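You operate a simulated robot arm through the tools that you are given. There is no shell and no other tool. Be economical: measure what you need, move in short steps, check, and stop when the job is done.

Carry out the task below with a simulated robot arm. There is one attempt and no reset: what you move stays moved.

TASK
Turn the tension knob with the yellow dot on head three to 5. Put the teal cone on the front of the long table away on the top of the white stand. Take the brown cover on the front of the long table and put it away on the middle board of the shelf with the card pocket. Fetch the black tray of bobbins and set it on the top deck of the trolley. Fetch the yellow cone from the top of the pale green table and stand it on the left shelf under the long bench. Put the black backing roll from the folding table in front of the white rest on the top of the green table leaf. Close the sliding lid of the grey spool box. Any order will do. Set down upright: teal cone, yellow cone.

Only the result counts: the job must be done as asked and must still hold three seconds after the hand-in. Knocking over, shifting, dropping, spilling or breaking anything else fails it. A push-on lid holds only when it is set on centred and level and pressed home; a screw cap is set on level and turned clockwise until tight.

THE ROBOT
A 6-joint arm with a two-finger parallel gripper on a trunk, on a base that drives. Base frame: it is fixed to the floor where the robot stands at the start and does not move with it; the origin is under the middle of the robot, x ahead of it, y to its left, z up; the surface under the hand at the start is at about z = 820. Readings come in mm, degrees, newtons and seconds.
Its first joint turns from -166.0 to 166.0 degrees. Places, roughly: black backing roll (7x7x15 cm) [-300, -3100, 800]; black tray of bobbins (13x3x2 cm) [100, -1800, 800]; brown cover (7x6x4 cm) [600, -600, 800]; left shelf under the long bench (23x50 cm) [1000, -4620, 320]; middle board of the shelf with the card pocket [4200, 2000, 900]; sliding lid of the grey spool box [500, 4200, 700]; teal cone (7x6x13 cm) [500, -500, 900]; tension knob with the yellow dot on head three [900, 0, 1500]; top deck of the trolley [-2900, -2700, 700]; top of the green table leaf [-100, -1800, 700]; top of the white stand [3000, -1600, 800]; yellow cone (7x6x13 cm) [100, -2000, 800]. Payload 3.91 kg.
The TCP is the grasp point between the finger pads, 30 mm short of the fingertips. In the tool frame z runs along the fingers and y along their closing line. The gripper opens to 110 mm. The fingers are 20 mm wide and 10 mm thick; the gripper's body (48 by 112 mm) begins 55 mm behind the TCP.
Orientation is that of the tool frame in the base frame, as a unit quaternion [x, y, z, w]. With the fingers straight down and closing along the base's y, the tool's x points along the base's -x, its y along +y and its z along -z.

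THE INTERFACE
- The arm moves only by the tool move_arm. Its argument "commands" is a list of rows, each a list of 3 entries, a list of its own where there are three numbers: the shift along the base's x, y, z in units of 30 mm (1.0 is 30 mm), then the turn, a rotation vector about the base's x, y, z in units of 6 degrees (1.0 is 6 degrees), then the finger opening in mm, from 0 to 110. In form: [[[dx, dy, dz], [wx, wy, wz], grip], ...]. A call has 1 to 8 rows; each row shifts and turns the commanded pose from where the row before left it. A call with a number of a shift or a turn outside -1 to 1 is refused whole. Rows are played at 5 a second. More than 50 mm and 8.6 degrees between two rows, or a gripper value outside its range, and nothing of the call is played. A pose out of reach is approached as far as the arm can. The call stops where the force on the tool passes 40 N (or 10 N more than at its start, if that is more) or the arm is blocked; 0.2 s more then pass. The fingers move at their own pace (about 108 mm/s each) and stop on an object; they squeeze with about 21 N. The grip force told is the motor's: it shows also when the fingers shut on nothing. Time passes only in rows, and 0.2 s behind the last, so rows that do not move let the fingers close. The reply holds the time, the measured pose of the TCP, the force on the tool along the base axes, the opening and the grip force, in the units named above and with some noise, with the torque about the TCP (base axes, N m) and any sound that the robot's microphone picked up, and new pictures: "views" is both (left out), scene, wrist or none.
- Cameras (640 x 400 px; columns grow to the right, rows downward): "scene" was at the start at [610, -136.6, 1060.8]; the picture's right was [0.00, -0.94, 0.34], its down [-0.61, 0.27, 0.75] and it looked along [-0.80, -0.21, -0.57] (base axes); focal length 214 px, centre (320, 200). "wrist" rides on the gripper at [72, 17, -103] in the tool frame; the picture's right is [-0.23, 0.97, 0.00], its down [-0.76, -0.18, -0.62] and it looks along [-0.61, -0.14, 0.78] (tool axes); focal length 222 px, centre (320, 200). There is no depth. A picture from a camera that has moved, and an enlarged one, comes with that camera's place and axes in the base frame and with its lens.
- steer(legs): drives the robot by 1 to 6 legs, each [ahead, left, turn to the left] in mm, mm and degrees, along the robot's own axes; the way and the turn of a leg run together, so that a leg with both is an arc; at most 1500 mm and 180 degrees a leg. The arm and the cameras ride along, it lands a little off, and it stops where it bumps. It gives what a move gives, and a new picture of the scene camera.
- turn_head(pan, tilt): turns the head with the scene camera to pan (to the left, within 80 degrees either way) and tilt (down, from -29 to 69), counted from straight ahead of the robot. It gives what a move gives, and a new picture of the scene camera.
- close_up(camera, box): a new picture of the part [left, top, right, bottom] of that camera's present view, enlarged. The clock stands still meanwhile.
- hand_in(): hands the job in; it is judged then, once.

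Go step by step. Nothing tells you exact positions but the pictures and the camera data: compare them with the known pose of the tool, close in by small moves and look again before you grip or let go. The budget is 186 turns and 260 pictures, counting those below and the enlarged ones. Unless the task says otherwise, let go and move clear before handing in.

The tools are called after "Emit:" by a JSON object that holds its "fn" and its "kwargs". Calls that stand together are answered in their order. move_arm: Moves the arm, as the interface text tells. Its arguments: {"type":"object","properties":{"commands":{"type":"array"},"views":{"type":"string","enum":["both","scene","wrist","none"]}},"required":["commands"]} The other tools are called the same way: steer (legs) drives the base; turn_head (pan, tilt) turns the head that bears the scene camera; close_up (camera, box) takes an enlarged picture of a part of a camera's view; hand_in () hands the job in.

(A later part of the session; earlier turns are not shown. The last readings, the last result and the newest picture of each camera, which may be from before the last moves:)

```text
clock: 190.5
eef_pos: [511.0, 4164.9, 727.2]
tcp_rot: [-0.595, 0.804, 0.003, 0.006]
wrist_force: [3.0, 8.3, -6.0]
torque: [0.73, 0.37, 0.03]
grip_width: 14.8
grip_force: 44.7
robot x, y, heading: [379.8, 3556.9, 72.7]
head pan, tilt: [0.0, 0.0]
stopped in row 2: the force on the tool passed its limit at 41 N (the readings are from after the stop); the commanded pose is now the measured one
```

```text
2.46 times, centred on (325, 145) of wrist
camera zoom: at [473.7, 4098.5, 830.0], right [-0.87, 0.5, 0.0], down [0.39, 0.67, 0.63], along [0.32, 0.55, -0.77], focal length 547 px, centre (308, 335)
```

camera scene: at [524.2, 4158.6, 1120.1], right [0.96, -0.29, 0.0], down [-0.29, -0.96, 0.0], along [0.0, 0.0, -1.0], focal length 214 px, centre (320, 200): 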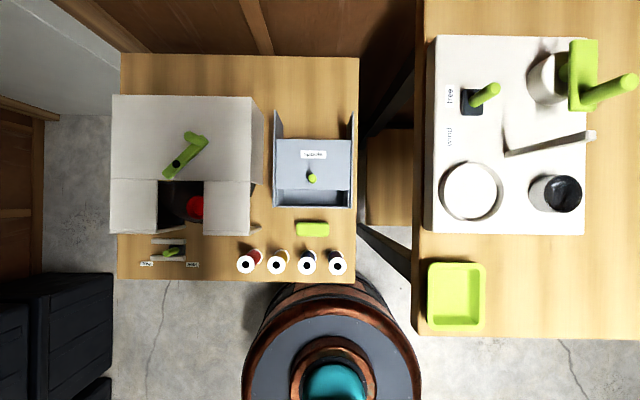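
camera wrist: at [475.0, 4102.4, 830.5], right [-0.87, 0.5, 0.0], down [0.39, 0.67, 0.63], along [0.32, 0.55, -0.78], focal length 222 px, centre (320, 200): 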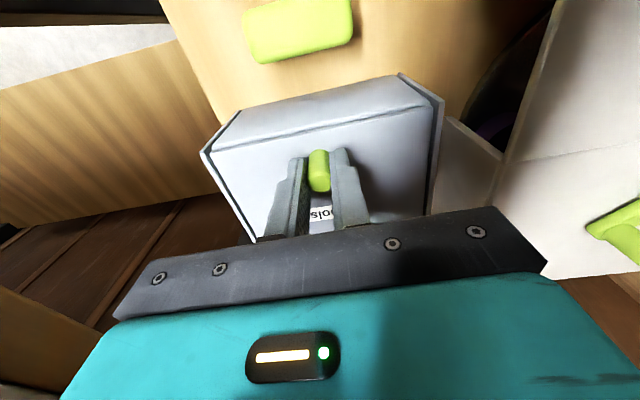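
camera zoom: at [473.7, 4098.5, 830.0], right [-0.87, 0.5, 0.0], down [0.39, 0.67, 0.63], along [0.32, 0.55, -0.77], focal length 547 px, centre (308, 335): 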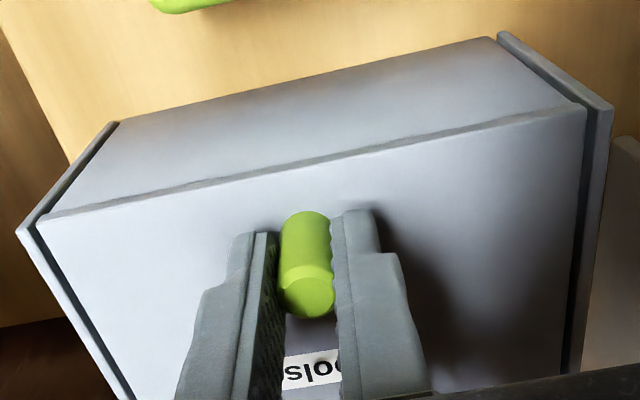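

The lid hit its end stop, so it's closed. I'll release, rise and check.

Emit:
{"fn": "move_arm", "kwargs": {"commands": [[[0, 0, 0], [0, 0, 0], 40], [[0, 0, 0], [0, 0, 0], 40], [[0, 0, 1], [0, 0, 0], 40], [[0, 0, 1], [0, 0, 0], 40], [[0, 0, 1], [0, 0, 0], 40], [[0, -0.5, 1], [0, 0, 0], 40], [[0, -0.5, 1], [0, 0, 0], 40], [[0, -0.5, 1], [0, 0, 0], 40]], "views": "scene"}}

Emit:
{"fn": "move_arm", "kwargs": {"commands": [[[0, -1, 1], [0.956, -0.292, 0], 40], [[0, -1, 1], [0.956, -0.292, 0], 40], [[0, -1, 1], [0.956, -0.292, 0], 40], [[0, -1, 1], [0.956, -0.292, 0], 40], [[0, -1, 1], [0.956, -0.292, 0], 40], [[0, -1, 1], [0.956, -0.292, 0], 40], [[0, -0.3, 1], [0.956, -0.292, 0], 40], [[0, -0.3, 1], [0.956, -0.292, 0], 40]], "views": "scene"}}

```text
clock: 192.3
eef_pos: [512.5, 4120.7, 905.2]
tcp_rot: [-0.595, 0.804, 0.002, 0.004]
wrist_force: [0.2, 0.4, -0.1]
torque: [-0.05, 0.02, 0.03]
grip_width: 40.0
grip_force: 0.1
robot x, y, heading: [379.4, 3557.8, 72.7]
head pan, tilt: [0.0, 0.0]
camera scene: at [544.0, 4225.9, 947.5], right [0.96, -0.29, 0.0], down [-0.29, -0.96, -0.01], along [0.0, 0.01, -1.0], focal length 214 px, centre (320, 200)
```

scene: 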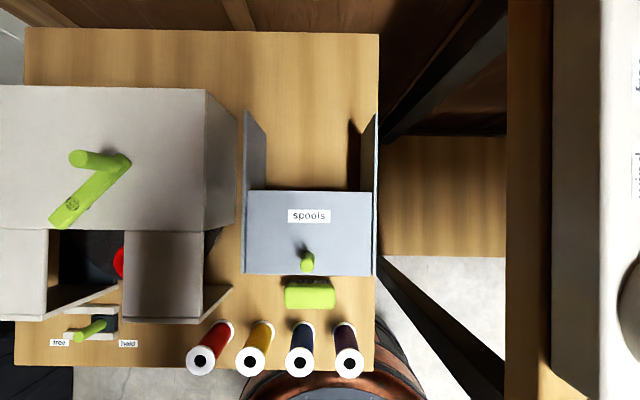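

```text
clock: 194.1
eef_pos: [511.4, 3920.4, 1146.6]
tcp_rot: [-0.543, 0.732, 0.245, 0.332]
wrist_force: [0.8, 0.9, 0.0]
torque: [-0.02, 0.05, 0.0]
grip_width: 39.8
grip_force: 0.0
robot x, y, heading: [385.7, 3555.0, 72.6]
head pan, tilt: [0.0, 0.0]
camera scene: at [522.3, 3962.1, 1257.3], right [0.96, -0.29, 0.0], down [-0.19, -0.63, -0.75], along [0.22, 0.72, -0.66], focal length 214 px, centre (320, 200)
```

scene: 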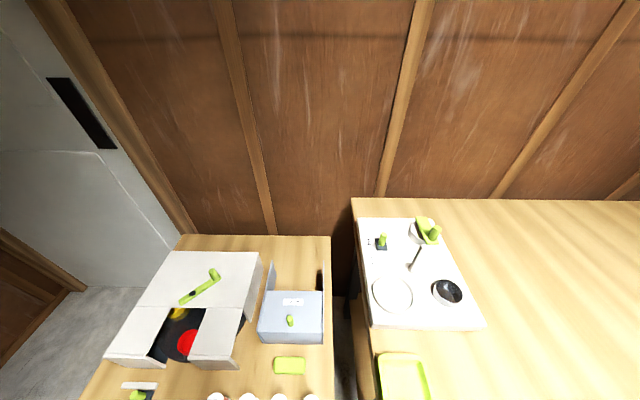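

The spool box is closed. Next is the brown cover, so I'll drive back to the right front of the long table.

Emit:
{"fn": "steer", "kwargs": {"legs": [[-300, 0, 0], [0, 0, -165], [1230, 0, 0], [1230, 0, 0], [1200, 0, 0], [0, 0, 76]]}}

```text
clock: 223.3
eef_pos: [514.6, -492.6, 1146.8]
tcp_rot: [0.131, 0.902, -0.06, 0.407]
wrist_force: [0.3, 0.2, -0.6]
torque: [0.0, -0.02, -0.03]
grip_width: 39.8
grip_force: 0.1
robot x, y, heading: [150.7, -364.4, -17.0]
head pan, tilt: [0.0, 0.0]
camera scene: at [554.6, -504.4, 1257.1], right [-0.29, -0.96, 0.0], down [-0.63, 0.19, -0.75], along [0.72, -0.21, -0.66], focal length 214 px, centre (320, 200)
```

scene: 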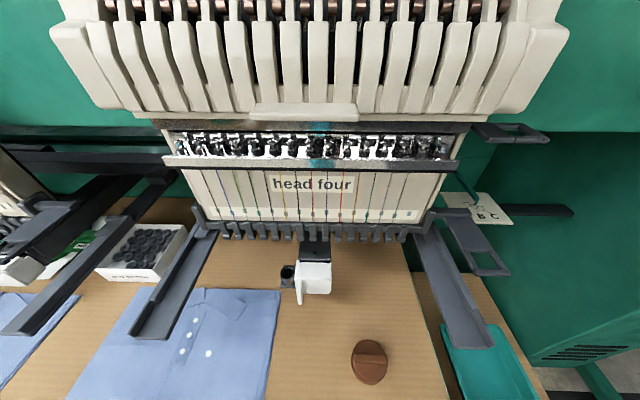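

Emit:
{"fn": "move_arm", "kwargs": {"commands": [[[0.3, -0.45, -0.6], [0.292, 0.956, 0], 110], [[0.3, -0.45, -0.6], [0.292, 0.956, 0], 110], [[0.3, -0.45, -0.6], [0.292, 0.956, 0], 110], [[0.3, -0.45, -0.6], [0.292, 0.956, 0], 110], [[0.3, -0.45, -0.6], [0.292, 0.956, 0], 110], [[0.3, -0.45, -0.6], [0.292, 0.956, 0], 110], [[0.3, -0.45, -0.6], [0.292, 0.956, 0], 110], [[0.3, -0.45, -0.6], [0.292, 0.956, 0], 110]], "views": "none"}}

Emit:
{"fn": "turn_head", "kwargs": {"pan": 0, "tilt": 25}}

Emit:
{"fn": "close_up", "kwargs": {"camera": "wrist", "box": [0, 0, 640, 400]}}

```text
clock: 225.2
eef_pos: [588.2, -599.8, 1011.4]
tcp_rot: [0.144, 0.989, -0.002, 0.017]
wrist_force: [-18.4, 8.1, 16.2]
torque: [-0.83, 0.67, -1.25]
grip_width: 108.5
grip_force: 0.1
robot x, y, heading: [147.2, -366.1, -17.0]
head pan, tilt: [0.0, 0.0]
stopped in row 8: the force on the tool passed its limit at 80 N (the readings are from after the stop); the commanded pose is now the measured one
```

```text
clock: 226.1
eef_pos: [587.5, -598.6, 1011.2]
tcp_rot: [0.144, 0.989, -0.002, 0.018]
wrist_force: [-21.8, 9.4, 41.7]
torque: [1.41, -6.03, -4.95]
grip_width: 108.6
grip_force: 0.1
robot x, y, heading: [146.6, -363.3, -16.8]
head pan, tilt: [0.0, 25.0]
camera scene: at [687.2, -629.2, 1056.0], right [-0.29, -0.96, 0.0], down [-0.96, 0.29, 0.0], along [0.0, 0.0, -1.0], focal length 214 px, centre (320, 200)
```

scene: 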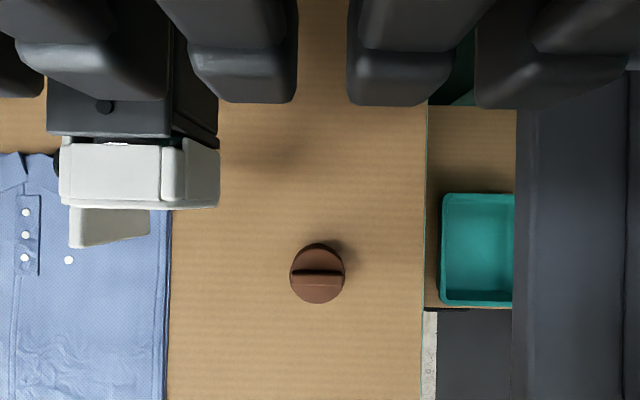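

```text
1.00 times, centred on (320, 200) of wrist (not enlarged: the box is as wide or as high as the picture)
camera zoom: at [518.1, -562.1, 1112.9], right [0.5, 0.87, 0.01], down [0.66, -0.38, 0.65], along [0.57, -0.32, -0.76], focal length 222 px, centre (320, 200)
```

zoom: 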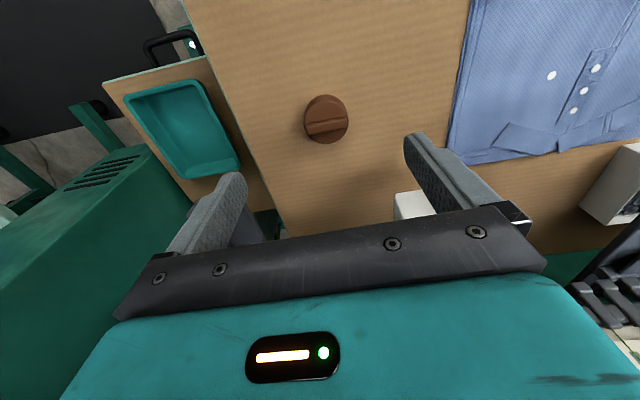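

Something on the hand touched the machine head. I'll back straight away from it first.

Emit:
{"fn": "move_arm", "kwargs": {"commands": [[[-0.5, 0.15, 0], [0, 0, 0], 110], [[-0.9, 0.28, 0], [0, 0, 0], 110], [[-0.9, 0.28, 0], [0, 0, 0], 110]], "views": "scene"}}

Emit:
{"fn": "turn_head", "kwargs": {"pan": 0, "tilt": -29}}

```text
clock: 226.9
eef_pos: [520.8, -576.3, 1010.3]
tcp_rot: [0.143, 0.99, -0.001, 0.017]
wrist_force: [0.4, -0.7, -0.2]
torque: [0.02, 0.01, 0.0]
grip_width: 109.8
grip_force: 0.1
robot x, y, heading: [153.5, -366.9, -17.0]
head pan, tilt: [0.0, 25.0]
camera scene: at [585.5, -596.3, 1050.7], right [-0.28, -0.96, 0.0], down [-0.88, 0.26, 0.39], along [-0.38, 0.11, -0.92], focal length 214 px, centre (320, 200)
```

scene: 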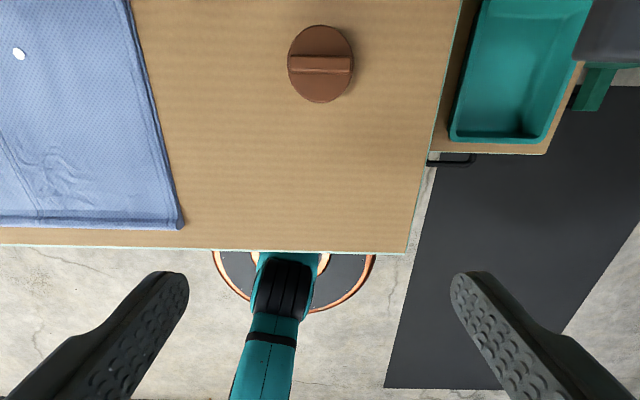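

```text
clock: 228.1
eef_pos: [521.1, -576.5, 1009.3]
tcp_rot: [0.144, 0.989, -0.002, 0.017]
wrist_force: [-0.1, -0.4, -0.3]
torque: [-0.01, 0.01, 0.05]
grip_width: 110.1
grip_force: 0.1
robot x, y, heading: [148.0, -368.0, -17.0]
head pan, tilt: [0.0, -28.6]
camera scene: at [661.8, -619.0, 1079.2], right [-0.29, -0.96, 0.0], down [-0.83, 0.25, -0.51], along [0.49, -0.14, -0.86], focal length 214 px, centre (320, 200)
```

scene: 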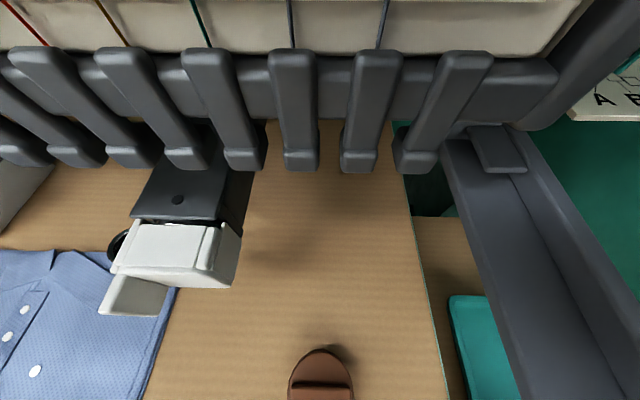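

The head camera is a solid part, so I'll tuck it by tilting up against the arm and keep it clear. Then I come over the cover at (617, -605).

Emit:
{"fn": "turn_head", "kwargs": {"pan": 0, "tilt": 65}}

Emit:
{"fn": "move_arm", "kwargs": {"commands": [[[0, 0, -1], [0.1, 0.32, 0], 110], [[0.5, -0.15, -1], [0, 0, 0], 110], [[0.9, -0.27, 0], [0, 0, 0], 110], [[0.9, -0.27, 0], [0, 0, 0], 110], [[0.9, -0.27, 0], [0, 0, 0], 110]], "views": "wrist"}}

```text
clock: 229.8
eef_pos: [520.9, -576.7, 1010.3]
tcp_rot: [0.143, 0.99, -0.001, 0.016]
wrist_force: [0.1, 0.9, -0.5]
torque: [0.0, 0.0, -0.01]
grip_width: 109.9
grip_force: 0.1
robot x, y, heading: [146.7, -363.1, -17.1]
head pan, tilt: [0.0, 65.0]
camera scene: at [531.3, -580.2, 1081.0], right [-0.29, -0.96, 0.0], down [-0.43, 0.13, 0.89], along [-0.85, 0.26, -0.45], focal length 214 px, centre (320, 200)
```

scene: 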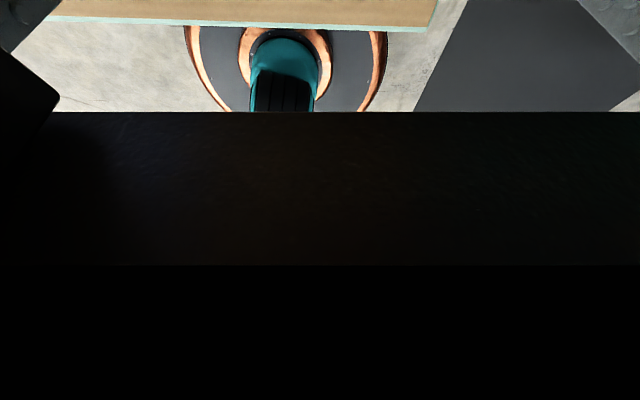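

```text
clock: 230.9
eef_pos: [586.8, -597.8, 951.3]
tcp_rot: [0.147, 0.989, 0.003, -0.004]
wrist_force: [-19.9, 8.2, 10.5]
torque: [-1.03, -0.69, -1.48]
grip_width: 109.1
grip_force: 0.1
robot x, y, heading: [148.3, -368.3, -16.8]
head pan, tilt: [0.0, 65.0]
stopped in row 5: the force on the tool passed its limit at 82 N (the readings are from after the stop); the commanded pose is now the measured one
camera wrist: at [522.8, -561.3, 1055.1], right [0.5, 0.86, 0.0], down [0.68, -0.4, 0.62], along [0.53, -0.31, -0.79], focal length 222 px, centre (320, 200)
```

wrist: 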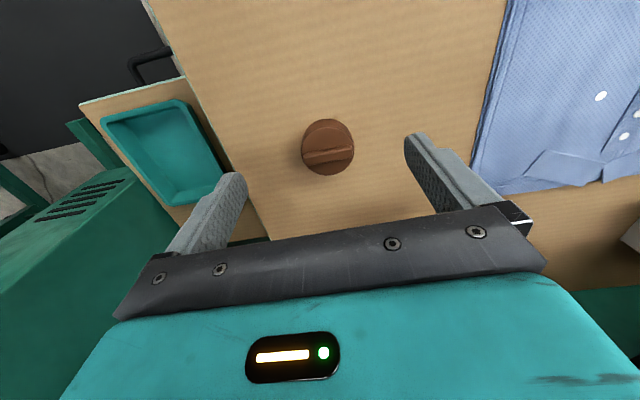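

The wrist itself meets the machine head with the tool vertical, so I'll use the 40° pitched grasp instead. I back off and pitch up.

Emit:
{"fn": "move_arm", "kwargs": {"commands": [[[-0.9, 0.27, 0], [0, 0, 0], 110], [[-0.9, 0.27, 0], [-0.292, -0.956, 0], 110], [[0, 0, 0], [-0.292, -0.956, 0], 110], [[0, 0, 0], [-0.292, -0.956, 0], 110], [[0, 0, 0], [-0.292, -0.956, 0], 110], [[0, 0, 0], [-0.292, -0.956, 0], 110], [[0, 0, 0], [-0.292, -0.956, 0], 110], [[0, 0, 0], [-0.292, -0.956, 0], 110]], "views": "none"}}

Emit:
{"fn": "move_arm", "kwargs": {"commands": [[[0, 0, 0], [-0.39, -1, 0], 110]], "views": "wrist"}}

Emit:
{"fn": "turn_head", "kwargs": {"pan": 0, "tilt": 25}}

```text
clock: 232.7
eef_pos: [535.0, -582.0, 950.3]
tcp_rot: [0.137, 0.925, -0.05, 0.351]
wrist_force: [0.2, -0.5, -0.3]
torque: [0.0, 0.0, -0.01]
grip_width: 110.2
grip_force: 0.1
robot x, y, heading: [150.2, -367.2, -16.8]
head pan, tilt: [0.0, 65.0]
```

```text
clock: 233.1
eef_pos: [535.0, -581.0, 949.4]
tcp_rot: [0.133, 0.904, -0.062, 0.401]
wrist_force: [1.0, -0.4, 0.0]
torque: [-0.04, -0.03, 0.0]
grip_width: 110.0
grip_force: 0.1
robot x, y, heading: [149.1, -370.4, -17.0]
head pan, tilt: [0.0, 65.0]
camera wrist: at [418.7, -529.5, 966.0], right [0.43, 0.89, 0.16], down [0.0, -0.18, 0.98], along [0.9, -0.42, -0.07], focal length 222 px, centre (320, 200)
```

wrist: 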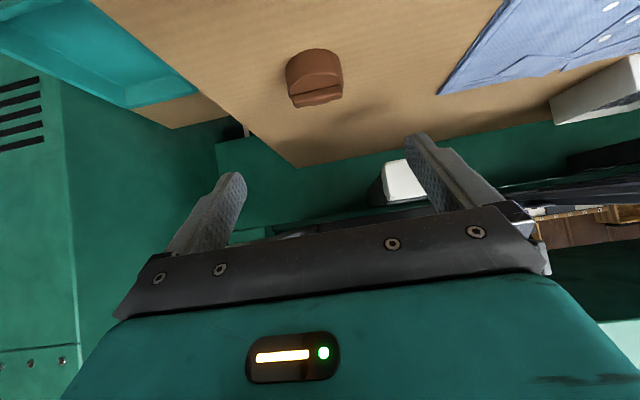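

```text
clock: 234.1
eef_pos: [534.4, -581.1, 950.1]
tcp_rot: [0.132, 0.904, -0.061, 0.401]
wrist_force: [-1.0, 0.4, -1.1]
torque: [0.02, -0.03, -0.02]
grip_width: 110.0
grip_force: 0.0
robot x, y, heading: [146.9, -362.9, -17.0]
head pan, tilt: [0.0, 25.0]
camera scene: at [551.5, -585.9, 1028.0], right [-0.29, -0.96, 0.01], down [-0.88, 0.27, -0.39], along [0.37, -0.12, -0.92], focal length 214 px, centre (320, 200)
```

scene: 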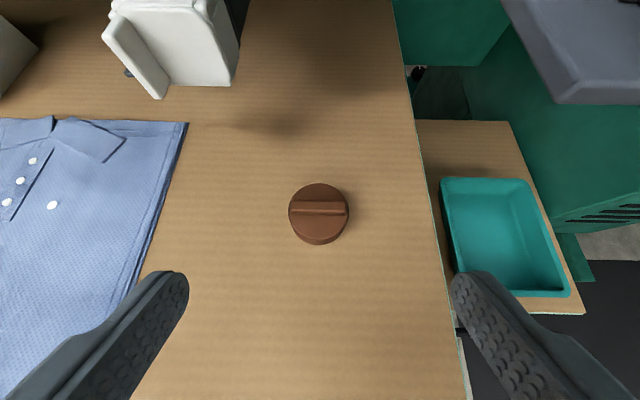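

Emit:
{"fn": "move_arm", "kwargs": {"commands": [[[-0.2, 0.08, -1], [0, 0, 0], 110], [[0.59, -0.18, -0.54], [0, 0, 0], 110], [[0.59, -0.18, -0.54], [0, 0, 0], 110], [[0.59, -0.18, -0.54], [0, 0, 0], 110], [[0.59, -0.18, -0.54], [0, 0, 0], 110]], "views": "both"}}

```text
clock: 235.3
eef_pos: [599.1, -600.8, 856.0]
tcp_rot: [0.133, 0.904, -0.062, 0.401]
wrist_force: [0.5, -0.2, 0.0]
torque: [0.0, 0.0, -0.03]
grip_width: 110.0
grip_force: 0.1
robot x, y, heading: [147.8, -365.3, -16.8]
head pan, tilt: [0.0, 25.0]
camera scene: at [615.3, -605.2, 933.0], right [-0.29, -0.96, 0.01], down [-0.88, 0.26, -0.39], along [0.37, -0.12, -0.92], focal length 214 px, centre (320, 200)
camera wrist: at [482.3, -548.8, 870.8], right [0.43, 0.89, 0.16], down [0.0, -0.18, 0.98], along [0.9, -0.42, -0.07], focal length 222 px, centre (320, 200)
```

scene: 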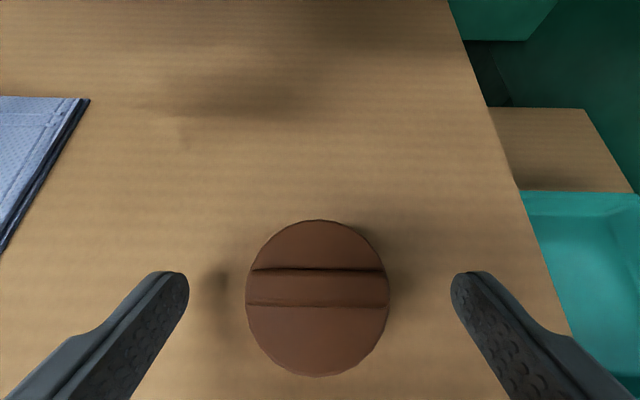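
wrist: 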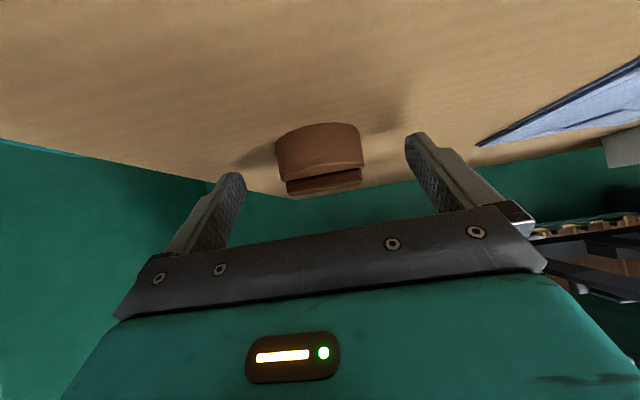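

The cover is well centred between the fingertips. I'll drop 3 mm and close.

Emit:
{"fn": "move_arm", "kwargs": {"commands": [[[0, 0, -0.1], [0, 0, 0], 110], [[0, 0, 0], [0, 0, 0], 45], [[0, 0, 0], [0, 0, 0], 45], [[0, 0, 0], [0, 0, 0], 45], [[0, 0, 0], [0, 0, 0], 45]], "views": "none"}}

Emit:
{"fn": "move_arm", "kwargs": {"commands": [[[0, 0, 0.5], [0, 0, 0], 45], [[0, 0, 0.7], [0, 0, 0], 45]], "views": "both"}}

```text
clock: 236.5
eef_pos: [599.7, -602.8, 851.3]
tcp_rot: [0.133, 0.904, -0.063, 0.401]
wrist_force: [0.7, 0.1, 0.0]
torque: [0.01, 0.0, 0.04]
grip_width: 60.5
grip_force: 20.8
robot x, y, heading: [146.7, -363.7, -16.7]
head pan, tilt: [0.0, 25.0]
```

```text
clock: 237.1
eef_pos: [599.9, -600.3, 887.4]
tcp_rot: [0.132, 0.904, -0.062, 0.402]
wrist_force: [-0.4, 0.3, -0.3]
torque: [-0.02, -0.03, 0.01]
grip_width: 60.7
grip_force: 20.9
robot x, y, heading: [150.5, -367.0, -17.1]
head pan, tilt: [0.0, 25.0]
camera scene: at [616.8, -605.4, 965.4], right [-0.29, -0.96, 0.01], down [-0.88, 0.26, -0.39], along [0.37, -0.12, -0.92], focal length 214 px, centre (320, 200)
camera wrist: at [483.8, -549.1, 903.3], right [0.43, 0.89, 0.16], down [0.0, -0.18, 0.98], along [0.9, -0.42, -0.07], focal length 222 px, centre (320, 200)
```

scene: 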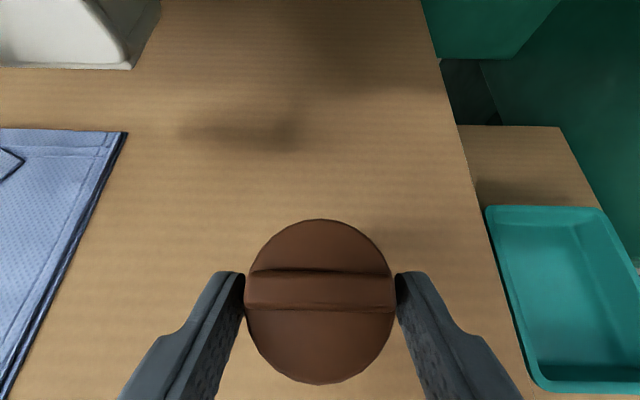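
wrist: 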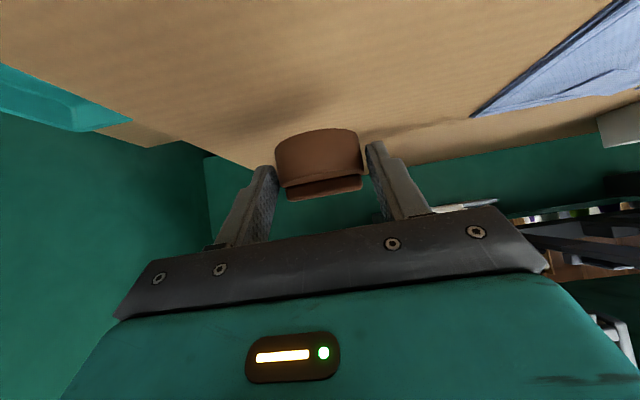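

The cover is held. I'll retract away from the machine, then raise.

Emit:
{"fn": "move_arm", "kwargs": {"commands": [[[-0.8, 0.25, 0.3], [0, 0, 0], 45], [[-0.8, 0.25, 0.3], [0, 0, 0], 45], [[-0.8, 0.25, 0.3], [0, 0, 0], 45], [[-0.8, 0.25, 0.3], [0, 0, 0], 45], [[0, 0.6, 1], [0, 0, 0], 45], [[0, 0.6, 1], [0, 0, 0], 45], [[0, 0.6, 1], [0, 0, 0], 45], [[0, 0.4, 1], [0, 0, 0], 45]], "views": "none"}}

Emit:
{"fn": "move_arm", "kwargs": {"commands": [[[0, 0, 1], [0, 0, 0], 45], [[0, 0, 1], [0, 0, 0], 45], [[0, 0, 1], [0, 0, 0], 45], [[0, 0, 1], [0, 0, 0], 45]], "views": "none"}}

Emit:
{"fn": "turn_head", "kwargs": {"pan": 0, "tilt": -15}}

Emit:
{"fn": "steer", "kwargs": {"legs": [[-300, 0, 0], [0, 0, 97], [1250, 0, 0], [1250, 0, 0], [1000, 0, 0]]}}

```text
clock: 238.9
eef_pos: [502.9, -504.4, 1043.5]
tcp_rot: [0.133, 0.904, -0.062, 0.401]
wrist_force: [0.8, -0.1, -0.7]
torque: [-0.02, 0.01, 0.0]
grip_width: 60.6
grip_force: 20.7
robot x, y, heading: [148.3, -366.3, -17.2]
head pan, tilt: [0.0, 25.0]
```

```text
clock: 239.9
eef_pos: [504.4, -504.4, 1163.8]
tcp_rot: [0.133, 0.904, -0.063, 0.401]
wrist_force: [0.1, 0.3, 0.1]
torque: [-0.01, 0.01, 0.03]
grip_width: 60.4
grip_force: 21.5
robot x, y, heading: [146.7, -365.4, -16.9]
head pan, tilt: [0.0, 25.0]
```

```text
clock: 241.0
eef_pos: [503.7, -503.7, 1163.9]
tcp_rot: [0.132, 0.904, -0.062, 0.401]
wrist_force: [0.2, 0.4, -0.2]
torque: [0.01, 0.02, 0.0]
grip_width: 60.7
grip_force: 21.3
robot x, y, heading: [148.3, -366.7, -16.8]
head pan, tilt: [0.0, -15.0]
camera scene: at [553.8, -517.6, 1296.3], right [-0.29, -0.96, 0.01], down [-0.44, 0.13, -0.89], along [0.85, -0.26, -0.46], focal length 214 px, centre (320, 200)
```

scene: 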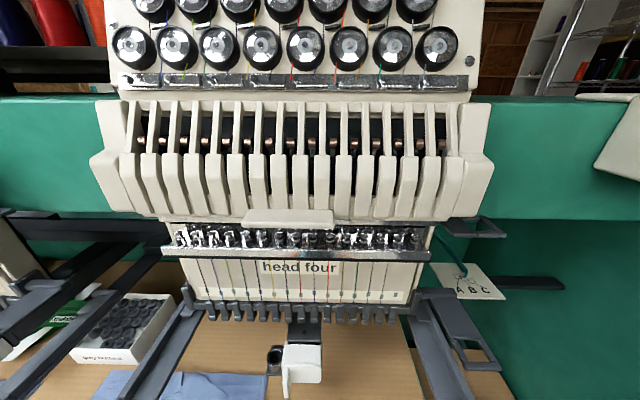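

```text
clock: 263.7
eef_pos: [477.5, 3554.8, 1164.5]
tcp_rot: [-0.603, 0.687, 0.265, 0.307]
wrist_force: [0.0, 0.3, 0.1]
torque: [0.04, -0.01, -0.01]
grip_width: 60.8
grip_force: 20.9
robot x, y, heading: [399.4, 3180.5, 82.6]
head pan, tilt: [0.0, -15.0]
camera scene: at [481.6, 3606.3, 1296.5], right [0.99, -0.13, 0.01], down [-0.05, -0.45, -0.89], along [0.12, 0.88, -0.46], focal length 214 px, centre (320, 200)
```

scene: 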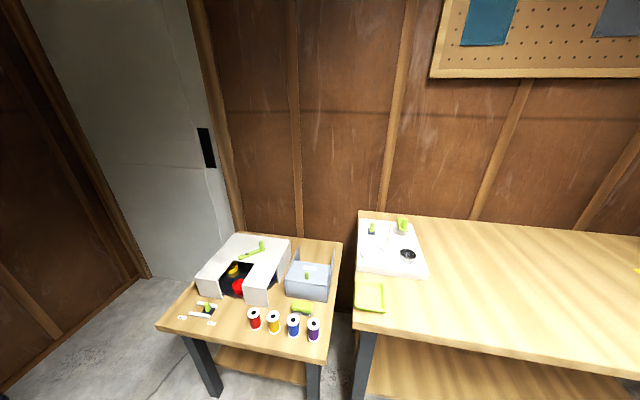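

The spool box is still closed. I'll carry on to the shelf with the card pocket.

Emit:
{"fn": "steer", "kwargs": {"legs": [[0, 0, -91], [860, 0, 0], [860, 0, 0], [0, 0, -17], [800, 0, 0], [700, 0, 8]]}}

```text
clock: 284.6
eef_pos: [3821.7, 2216.7, 1164.9]
tcp_rot: [0.135, 0.904, -0.063, 0.401]
wrist_force: [-0.2, -1.1, -0.6]
torque: [-0.04, 0.04, 0.01]
grip_width: 60.5
grip_force: 20.7
robot x, y, heading: [3465.9, 2355.8, -17.3]
head pan, tilt: [0.0, -15.0]
camera scene: at [3870.7, 2201.9, 1296.6], right [-0.3, -0.96, 0.01], down [-0.44, 0.13, -0.89], along [0.85, -0.27, -0.46], focal length 214 px, centre (320, 200)
```

scene: 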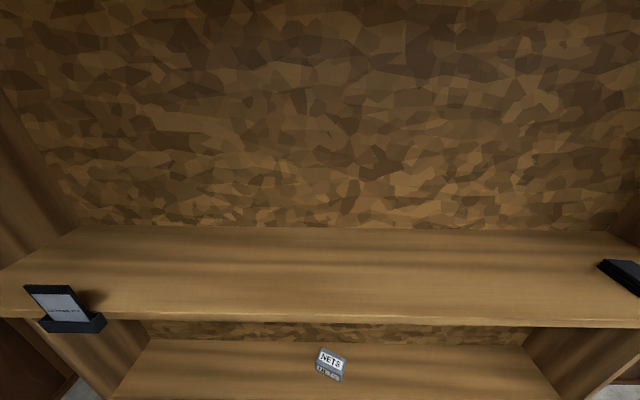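

The middle board is free and there is plenty of headroom. I'll drive 100 mm closer.

Emit:
{"fn": "steer", "kwargs": {"legs": [[120, 0, 0]]}}

```text
clock: 285.8
eef_pos: [3935.2, 2181.3, 1162.6]
tcp_rot: [0.135, 0.904, -0.063, 0.401]
wrist_force: [-0.6, 0.1, 0.1]
torque: [0.0, -0.01, 0.0]
grip_width: 60.6
grip_force: 20.6
robot x, y, heading: [3582.0, 2323.5, -17.2]
head pan, tilt: [0.0, -15.0]
camera scene: at [3984.6, 2166.6, 1296.6], right [-0.3, -0.96, 0.01], down [-0.44, 0.13, -0.89], along [0.85, -0.27, -0.46], focal length 214 px, centre (320, 200)
```

scene: 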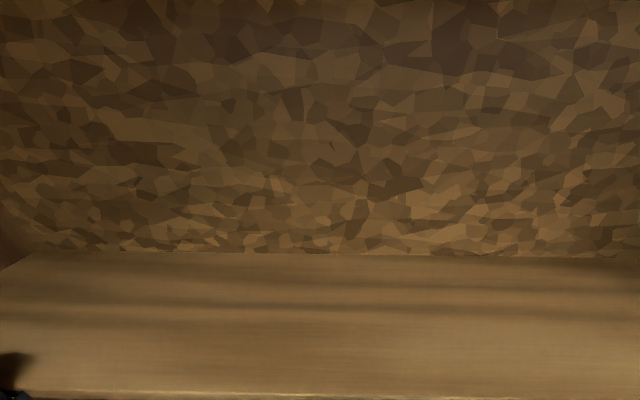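

Emit:
{"fn": "move_arm", "kwargs": {"commands": [[[0.955, -0.297, 0], [0, 0, 0], 45], [[0.955, -0.297, 0], [0, 0, 0], 45], [[0.955, -0.297, 0], [0, 0, 0], 45], [[0.955, -0.297, 0], [0, 0, 0], 45], [[0.955, -0.297, -0.5], [0, 0, 0], 45], [[0.955, -0.297, -0.5], [0, 0, 0], 45], [[0.955, -0.297, -0.5], [0, 0, 0], 45], [[0.955, -0.297, -0.5], [0, 0, 0], 45]], "views": "none"}}

Emit:
{"fn": "move_arm", "kwargs": {"commands": [[[0.955, -0.297, -0.5], [0, 0, 0], 45], [[0.955, -0.297, -0.5], [0, 0, 0], 45], [[0.67, -0.2, -0.5], [0, 0, 0], 45], [[0, 0, -1], [0, 0, 0], 45]], "views": "wrist"}}

Emit:
{"fn": "turn_head", "kwargs": {"pan": 0, "tilt": 25}}

```text
clock: 287.6
eef_pos: [4164.2, 2110.0, 1105.1]
tcp_rot: [0.135, 0.904, -0.064, 0.401]
wrist_force: [-0.2, 0.2, 0.6]
torque: [-0.02, -0.03, 0.0]
grip_width: 60.4
grip_force: 21.0
robot x, y, heading: [3580.2, 2320.3, -17.3]
head pan, tilt: [0.0, -15.0]
```

```text
clock: 288.6
eef_pos: [4241.5, 2084.1, 1029.7]
tcp_rot: [0.135, 0.903, -0.064, 0.402]
wrist_force: [-0.5, 0.6, 0.9]
torque: [-0.02, -0.02, 0.02]
grip_width: 60.3
grip_force: 20.7
robot x, y, heading: [3580.6, 2318.6, -17.6]
head pan, tilt: [0.0, -15.0]
camera wrist: at [4126.6, 2137.8, 1045.8], right [0.43, 0.89, 0.16], down [0.0, -0.18, 0.98], along [0.9, -0.43, -0.07], focal length 222 px, centre (320, 200)
```

wrist: 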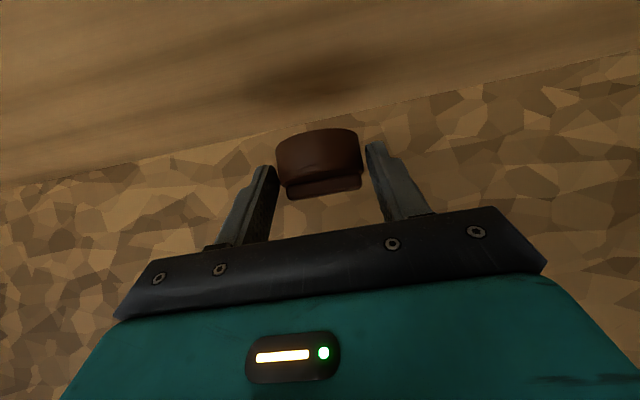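

```text
clock: 289.6
eef_pos: [4242.5, 2085.1, 1029.6]
tcp_rot: [0.136, 0.904, -0.064, 0.401]
wrist_force: [0.2, -0.6, 0.3]
torque: [0.0, -0.02, 0.0]
grip_width: 60.7
grip_force: 21.1
robot x, y, heading: [3581.8, 2317.1, -17.3]
head pan, tilt: [0.0, 25.0]
camera scene: at [4259.2, 2080.4, 1108.1], right [-0.3, -0.96, 0.01], down [-0.88, 0.27, -0.39], along [0.37, -0.12, -0.92], focal length 214 px, centre (320, 200)
```

scene: 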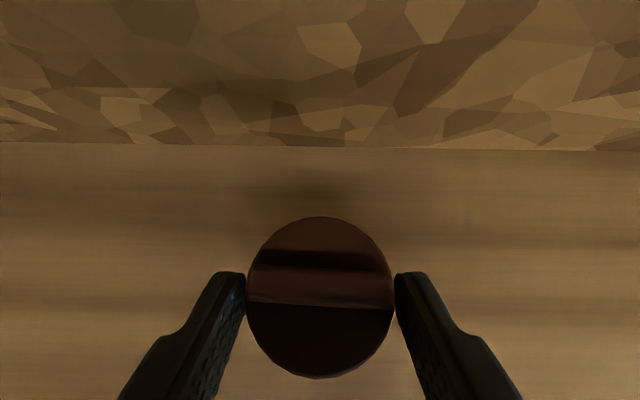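

The cover is over the board interior. I'll lower carefully.

Emit:
{"fn": "move_arm", "kwargs": {"commands": [[[0, 0, -1], [0, 0, 0], 45], [[0, 0, -1], [0, 0, 0], 45], [[0, 0, -0.5], [0, 0, 0], 45], [[0, 0, -0.1], [0, 0, 0], 45], [[0, 0, -0.1], [0, 0, 0], 45], [[0, 0, -0.1], [0, 0, 0], 45], [[0, 0, -0.1], [0, 0, 0], 45], [[0, 0, -0.1], [0, 0, 0], 45]], "views": "wrist"}}

```text
clock: 291.3
eef_pos: [4242.2, 2085.4, 947.7]
tcp_rot: [0.135, 0.902, -0.063, 0.405]
wrist_force: [0.3, -1.0, 5.8]
torque: [0.02, -0.01, -0.02]
grip_width: 60.6
grip_force: 20.6
robot x, y, heading: [3578.6, 2319.6, -17.4]
head pan, tilt: [0.0, 25.0]
stopped in row 8: the force on the tool passed its limit at 45 N (the readings are from after the stop); the commanded pose is now the measured one
camera wrist: at [4126.4, 2138.1, 962.4], right [0.43, 0.89, 0.16], down [-0.01, -0.18, 0.98], along [0.9, -0.43, -0.06], focal length 222 px, centre (320, 200)
```

wrist: 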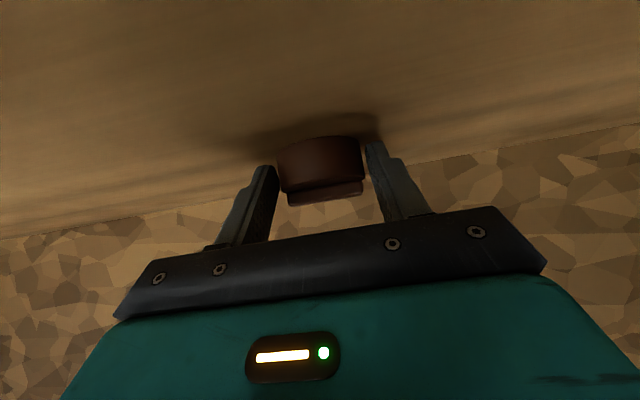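

Contact made, so I'll release and back out.

Emit:
{"fn": "move_arm", "kwargs": {"commands": [[[0, 0, 0], [0, 0, 0], 80], [[0, 0, 0], [0, 0, 0], 110], [[0, 0, 0], [0, 0, 0], 110], [[-0.71, 0.22, 0.67], [0, 0, 0], 110], [[-0.71, 0.22, 0.67], [0, 0, 0], 110], [[-0.71, 0.22, 0.67], [0, 0, 0], 110], [[-0.9, 0.28, 0.6], [0, 0, 0], 110], [[-0.9, 0.28, 0.6], [0, 0, 0], 110]], "views": "scene"}}

Emit:
{"fn": "move_arm", "kwargs": {"commands": [[[-0.95, 0.3, 0.3], [0, 0, 0], 60], [[-0.95, 0.3, 0.3], [0, 0, 0], 40], [[-0.95, 0.3, 0.3], [0, 0, 0], 40], [[-0.95, 0.3, 0.3], [0, 0, 0], 40], [[-0.95, 0.3, 0.3], [0, 0, 0], 40], [[-0.95, 0.3, 0.3], [0, 0, 0], 40]], "views": "scene"}}

```text
clock: 293.1
eef_pos: [4122.3, 2121.8, 1042.4]
tcp_rot: [0.136, 0.902, -0.064, 0.404]
wrist_force: [1.0, -0.5, -0.7]
torque: [0.0, 0.01, 0.01]
grip_width: 110.2
grip_force: 0.1
robot x, y, heading: [3576.3, 2316.8, -17.2]
head pan, tilt: [0.0, 25.0]
camera scene: at [4138.8, 2118.0, 1121.2], right [-0.3, -0.96, 0.01], down [-0.88, 0.27, -0.39], along [0.38, -0.12, -0.92], focal length 214 px, centre (320, 200)
```

scene: 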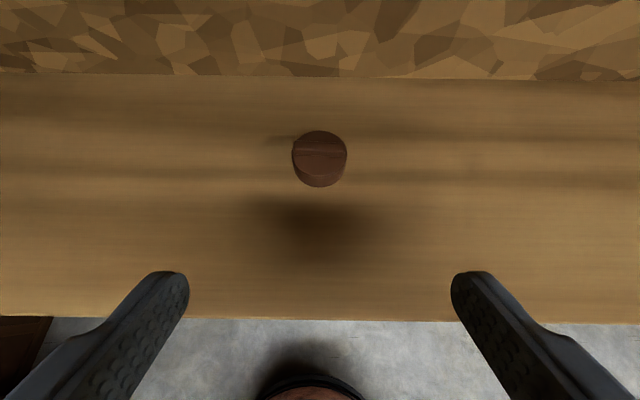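

```text
clock: 294.5
eef_pos: [3949.0, 2175.2, 1097.0]
tcp_rot: [0.137, 0.903, -0.064, 0.403]
wrist_force: [0.2, -0.6, 0.7]
torque: [0.03, 0.02, 0.01]
grip_width: 40.0
grip_force: 0.0
robot x, y, heading: [3583.6, 2318.3, -17.4]
head pan, tilt: [0.0, 25.0]
camera scene: at [3965.9, 2170.8, 1175.2], right [-0.3, -0.96, 0.01], down [-0.88, 0.27, -0.39], along [0.38, -0.12, -0.92], focal length 214 px, centre (320, 200)
```

scene: 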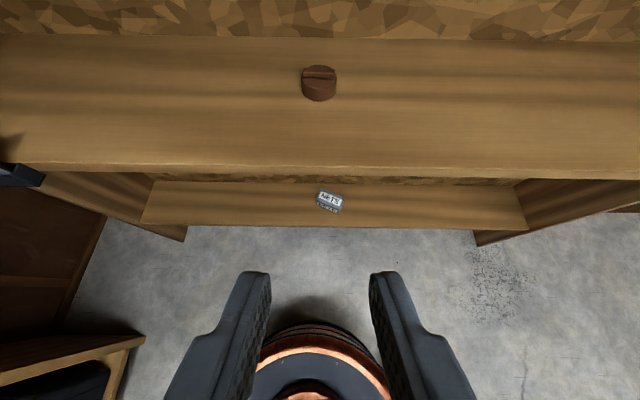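

The cover is on the middle board. Now I'll drive back to the front side for the remaining jobs.

Emit:
{"fn": "steer", "kwargs": {"legs": [[-800, 70, 0], [-800, 70, 0], [-1372, -304, 0], [0, 0, -85], [1100, 0, 0], [1100, 0, 0]]}}

Emit:
{"fn": "turn_head", "kwargs": {"pan": 0, "tilt": -20}}

```text
clock: 323.5
eef_pos: [73.2, 525.9, 1097.0]
tcp_rot: [0.713, 0.57, -0.321, 0.253]
wrist_force: [0.7, 1.4, -1.0]
torque: [-0.03, -0.01, -0.02]
grip_width: 39.8
grip_force: 0.0
robot x, y, heading: [185.2, 906.6, -103.1]
head pan, tilt: [0.0, 25.0]
camera scene: at [69.2, 506.8, 1175.6], right [-0.97, 0.22, 0.01], down [0.2, 0.9, -0.4], along [-0.09, -0.38, -0.92], focal length 214 px, centre (320, 200)
```

scene: 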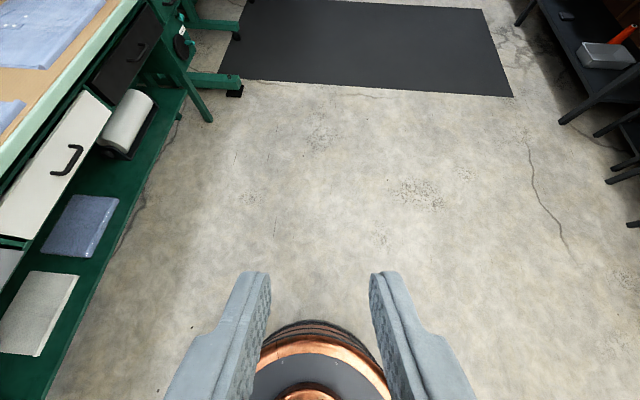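

```text
clock: 324.6
eef_pos: [73.3, 523.6, 1098.0]
tcp_rot: [0.712, 0.571, -0.321, 0.253]
wrist_force: [-0.1, -0.3, 0.5]
torque: [0.01, 0.01, 0.0]
grip_width: 40.0
grip_force: 0.1
robot x, y, heading: [189.9, 901.8, -102.8]
head pan, tilt: [0.0, -20.0]
camera scene: at [61.9, 473.3, 1238.2], right [-0.97, 0.22, 0.01], down [0.08, 0.36, -0.93], along [-0.21, -0.91, -0.37], focal length 214 px, centre (320, 200)
```

scene: 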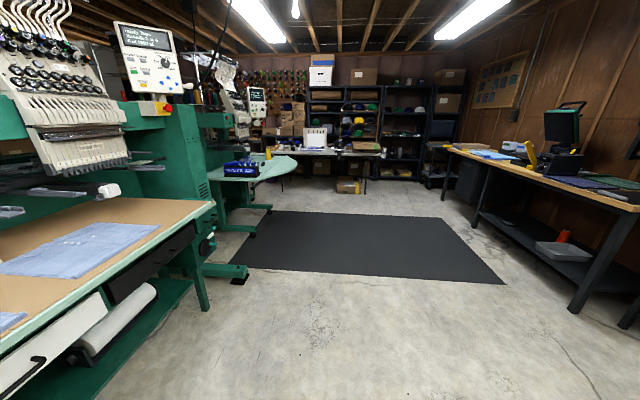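

I see the green table leaf ahead-left and the folding table beyond. I'll drive nearer and look at the table leaf.

Emit:
{"fn": "steer", "kwargs": {"legs": [[900, -124, 0], [850, -124, 0], [0, 0, 33]]}}

```text
clock: 335.1
eef_pos: [-371.5, -1115.9, 1098.4]
tcp_rot: [0.535, 0.739, -0.244, 0.329]
wrist_force: [-0.2, 0.4, 0.3]
torque: [0.0, -0.02, 0.01]
grip_width: 40.2
grip_force: 0.0
robot x, y, heading: [-467.2, -733.8, -72.1]
head pan, tilt: [0.0, -20.0]
camera scene: at [-354.7, -1165.3, 1239.7], right [-0.95, -0.31, 0.01], down [-0.12, 0.35, -0.93], along [0.28, -0.89, -0.37], focal length 214 px, centre (320, 200)
```

scene: 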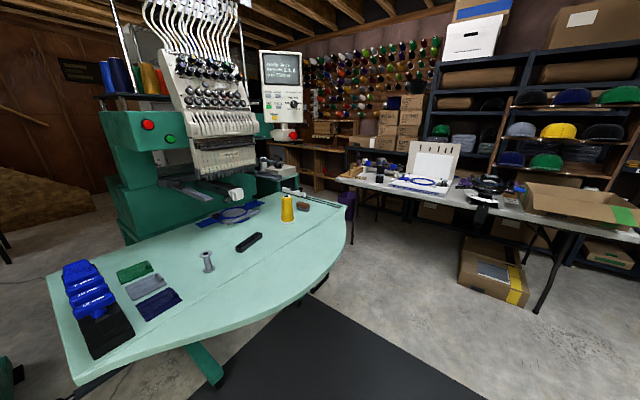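

Emit:
{"fn": "close_up", "kwargs": {"camera": "scene", "box": [340, 120, 560, 240]}}

Emit:
{"fn": "close_up", "kwargs": {"camera": "scene", "box": [170, 180, 350, 290]}}

```text
2.91 times, centred on (450, 180) of scene
camera zoom: at [-354.7, -1165.3, 1239.7], right [-0.95, -0.31, 0.01], down [-0.12, 0.35, -0.93], along [0.28, -0.89, -0.37], focal length 624 px, centre (-58, 258)
```

zoom: 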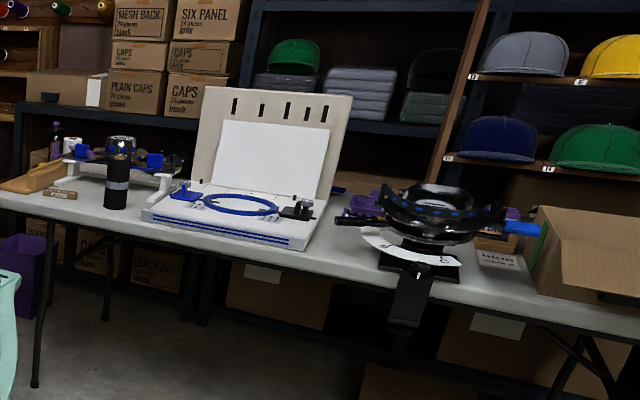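

```text
3.56 times, centred on (260, 235) of scene
camera zoom: at [-354.7, -1165.3, 1239.7], right [-0.95, -0.31, 0.01], down [-0.12, 0.35, -0.93], along [0.28, -0.89, -0.37], focal length 763 px, centre (533, 76)
```

zoom: 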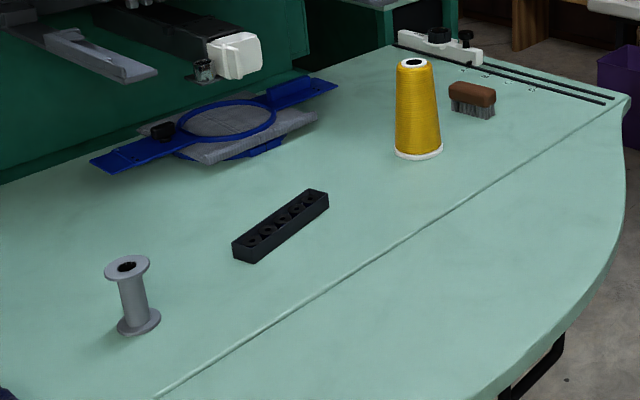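

The bobbin tray is at about (136, -1780) lying north-south, the yellow cone is at (71, -1994), and the roll stands on the folding table. I'll position west of the leaf, facing south, to take the tray.

Emit:
{"fn": "steer", "kwargs": {"legs": [[831, -408, 0], [0, 0, -25]]}}

```text
clock: 336.6
eef_pos: [-359.0, -1139.0, 1095.6]
tcp_rot: [0.538, 0.738, -0.24, 0.329]
wrist_force: [-0.8, -0.1, 0.0]
torque: [0.0, 0.04, -0.03]
grip_width: 40.2
grip_force: 0.1
robot x, y, heading: [-450.5, -747.5, -72.0]
head pan, tilt: [0.0, -20.0]
stopped in leg 1: the robot was blocked; the commanded pose is now the measured one
camera scene: at [-343.8, -1189.8, 1236.9], right [-0.95, -0.31, 0.0], down [-0.11, 0.36, -0.93], along [0.28, -0.88, -0.37], focal length 214 px, centre (320, 200)
```

scene: 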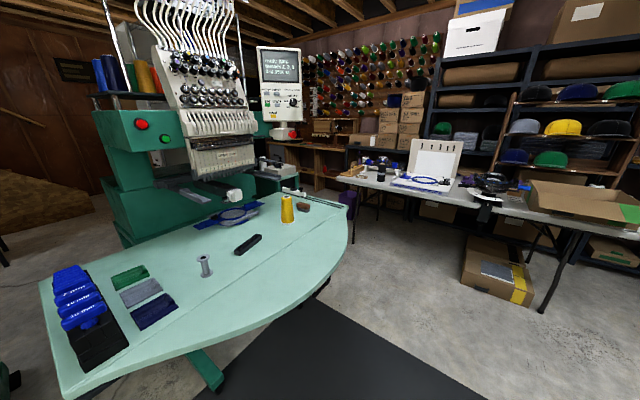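

The base was blocked after 20 mm. I'll look down to see what is there.

Emit:
{"fn": "turn_head", "kwargs": {"pan": 0, "tilt": 40}}

```text
clock: 337.9
eef_pos: [-357.6, -1141.1, 1097.2]
tcp_rot: [0.538, 0.738, -0.24, 0.329]
wrist_force: [0.8, -0.2, -0.3]
torque: [-0.06, 0.02, -0.03]
grip_width: 40.0
grip_force: 0.0
robot x, y, heading: [-448.4, -747.7, -72.0]
head pan, tilt: [0.0, 40.0]
camera scene: at [-359.5, -1137.4, 1162.0], right [-0.95, -0.31, 0.0], down [-0.3, 0.94, -0.14], along [0.04, -0.13, -0.99], focal length 214 px, centre (320, 200)
```

scene: 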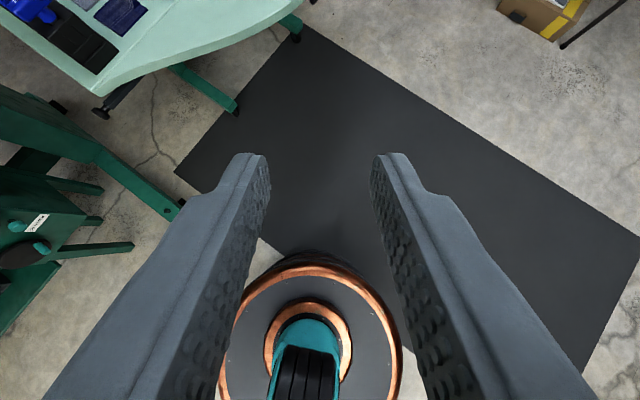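

The base edge seems to be right at the black floor mat. I'll test with a short straight leg.

Emit:
{"fn": "steer", "kwargs": {"legs": [[150, 0, 0]]}}

```text
clock: 339.2
eef_pos: [-315.0, -1283.9, 1095.5]
tcp_rot: [0.537, 0.739, -0.239, 0.33]
wrist_force: [-1.3, -0.8, -0.7]
torque: [0.01, -0.02, -0.01]
grip_width: 40.4
grip_force: 0.0
robot x, y, heading: [-406.1, -894.1, -72.1]
head pan, tilt: [0.0, 40.0]
camera scene: at [-316.3, -1281.3, 1162.1], right [-0.95, -0.31, 0.0], down [-0.3, 0.94, -0.14], along [0.04, -0.13, -0.99], focal length 214 px, centre (320, 200)
```

scene: 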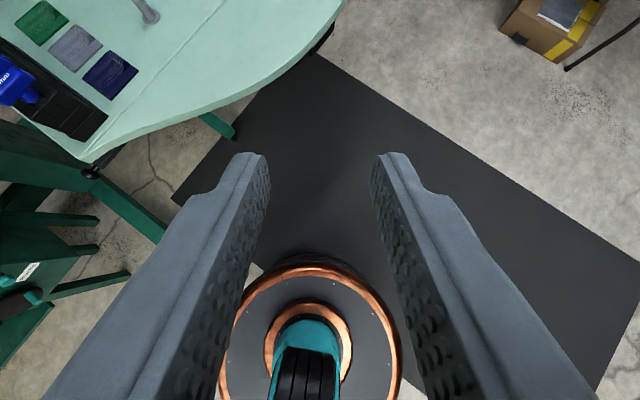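

It moved, so the mat can be driven over. I'll turn and go straight in steps.

Emit:
{"fn": "steer", "kwargs": {"legs": [[0, 0, -32], [780, 0, 0], [0, 0, 7]]}}

```text
clock: 345.6
eef_pos: [-676.7, -2056.8, 1094.6]
tcp_rot: [0.685, 0.605, -0.303, 0.269]
wrist_force: [0.2, -0.1, 0.0]
torque: [0.03, -0.04, 0.02]
grip_width: 40.3
grip_force: 0.1
robot x, y, heading: [-596.5, -1658.0, -97.0]
head pan, tilt: [0.0, 40.0]
camera scene: at [-678.7, -2054.1, 1159.9], right [-0.99, 0.12, 0.0], down [0.12, 0.98, -0.13], along [-0.02, -0.13, -0.99], focal length 214 px, centre (320, 200)
```

scene: 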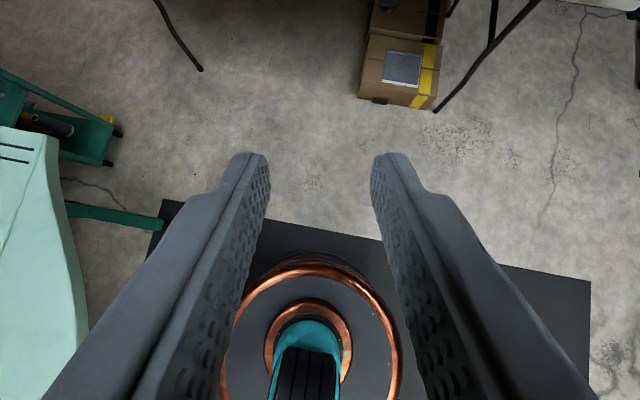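

I'll swing the arm left over the table, pitching the tool down.

Emit:
{"fn": "move_arm", "kwargs": {"commands": [[[1, 0.35, 0], [0.9925, -0.122, 0], 40], [[1, 0.35, 0], [0.9925, -0.122, 0], 40], [[1, 0.35, 0], [0.9925, -0.122, 0], 40], [[1, 0.35, 0], [0.9925, -0.122, 0], 40], [[1, 0.35, 0], [0.9925, -0.122, 0], 40], [[1, 0.35, 0], [0.9925, -0.122, 0], 40], [[1, 0.35, 0], [0.9925, -0.122, 0], 60], [[1, 0.35, 0], [0.9, -0.11, 0], 60]], "views": "none"}}

Emit:
{"fn": "move_arm", "kwargs": {"commands": [[[1, 0.35, 0], [0, 0, 0], 60], [[1, 0.35, 0], [0, 0, 0], 60], [[1, 0.35, 0], [0, 0, 0], 60], [[1, 0.35, 0], [0, 0, 0], 60], [[1, 0.35, 0], [0, 0, 0], 60], [[1, 0.35, 0], [0, 0, 0], 60], [[1, 0.35, 0], [0, 0, 0], 60], [[1, 0.35, 0], [0, 0, 0], 60]], "views": "none"}}

Emit:
{"fn": "move_arm", "kwargs": {"commands": [[[1, 0.35, 0], [0, 0, 0], 60], [[1, 0.35, 0], [0, 0, 0], 60], [[1, 0.35, 0], [0, 0, 0], 60], [[1, 0.3, 0], [0, 0, 0], 60], [[1, 0.3, 0], [0, 0, 0], 60], [[1, 0.3, 0], [0, 0, 0], 60], [[1, 0.3, 0], [0, 0, 0], 60]], "views": "scene"}}

```text
clock: 347.4
eef_pos: [-437.5, -1972.6, 1094.1]
tcp_rot: [0.75, 0.661, -0.002, 0.0]
wrist_force: [-0.6, 0.1, -0.2]
torque: [0.01, 0.01, 0.0]
grip_width: 60.0
grip_force: 0.0
robot x, y, heading: [-592.9, -1656.1, -97.3]
head pan, tilt: [0.0, 40.0]
```

```text
clock: 349.2
eef_pos: [-197.9, -1888.3, 1095.7]
tcp_rot: [0.749, 0.663, -0.003, 0.001]
wrist_force: [0.0, 0.3, 0.4]
torque: [0.0, -0.04, 0.01]
grip_width: 60.1
grip_force: 0.0
robot x, y, heading: [-595.3, -1660.1, -97.1]
head pan, tilt: [0.0, 40.0]
```

```text
clock: 350.8
eef_pos: [12.1, -1821.2, 1093.3]
tcp_rot: [0.749, 0.662, -0.002, 0.002]
wrist_force: [-0.7, -0.1, 0.3]
torque: [0.02, -0.02, 0.0]
grip_width: 60.0
grip_force: 0.0
robot x, y, heading: [-593.0, -1656.2, -97.0]
head pan, tilt: [0.0, 40.0]
camera scene: at [5.7, -1866.3, 1140.0], right [-0.99, 0.12, 0.0], down [0.1, 0.76, 0.64], along [0.08, 0.63, -0.77], focal length 214 px, centre (320, 200)
```

scene: 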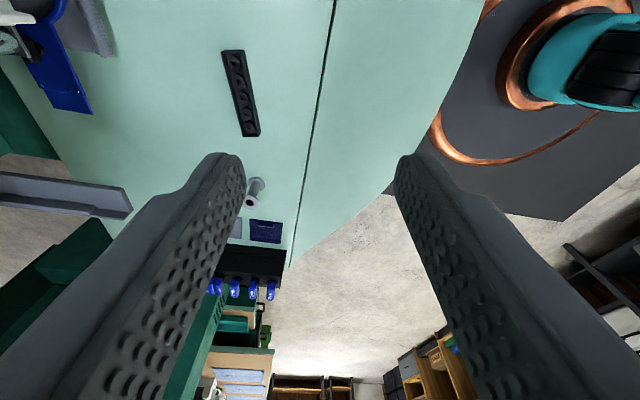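

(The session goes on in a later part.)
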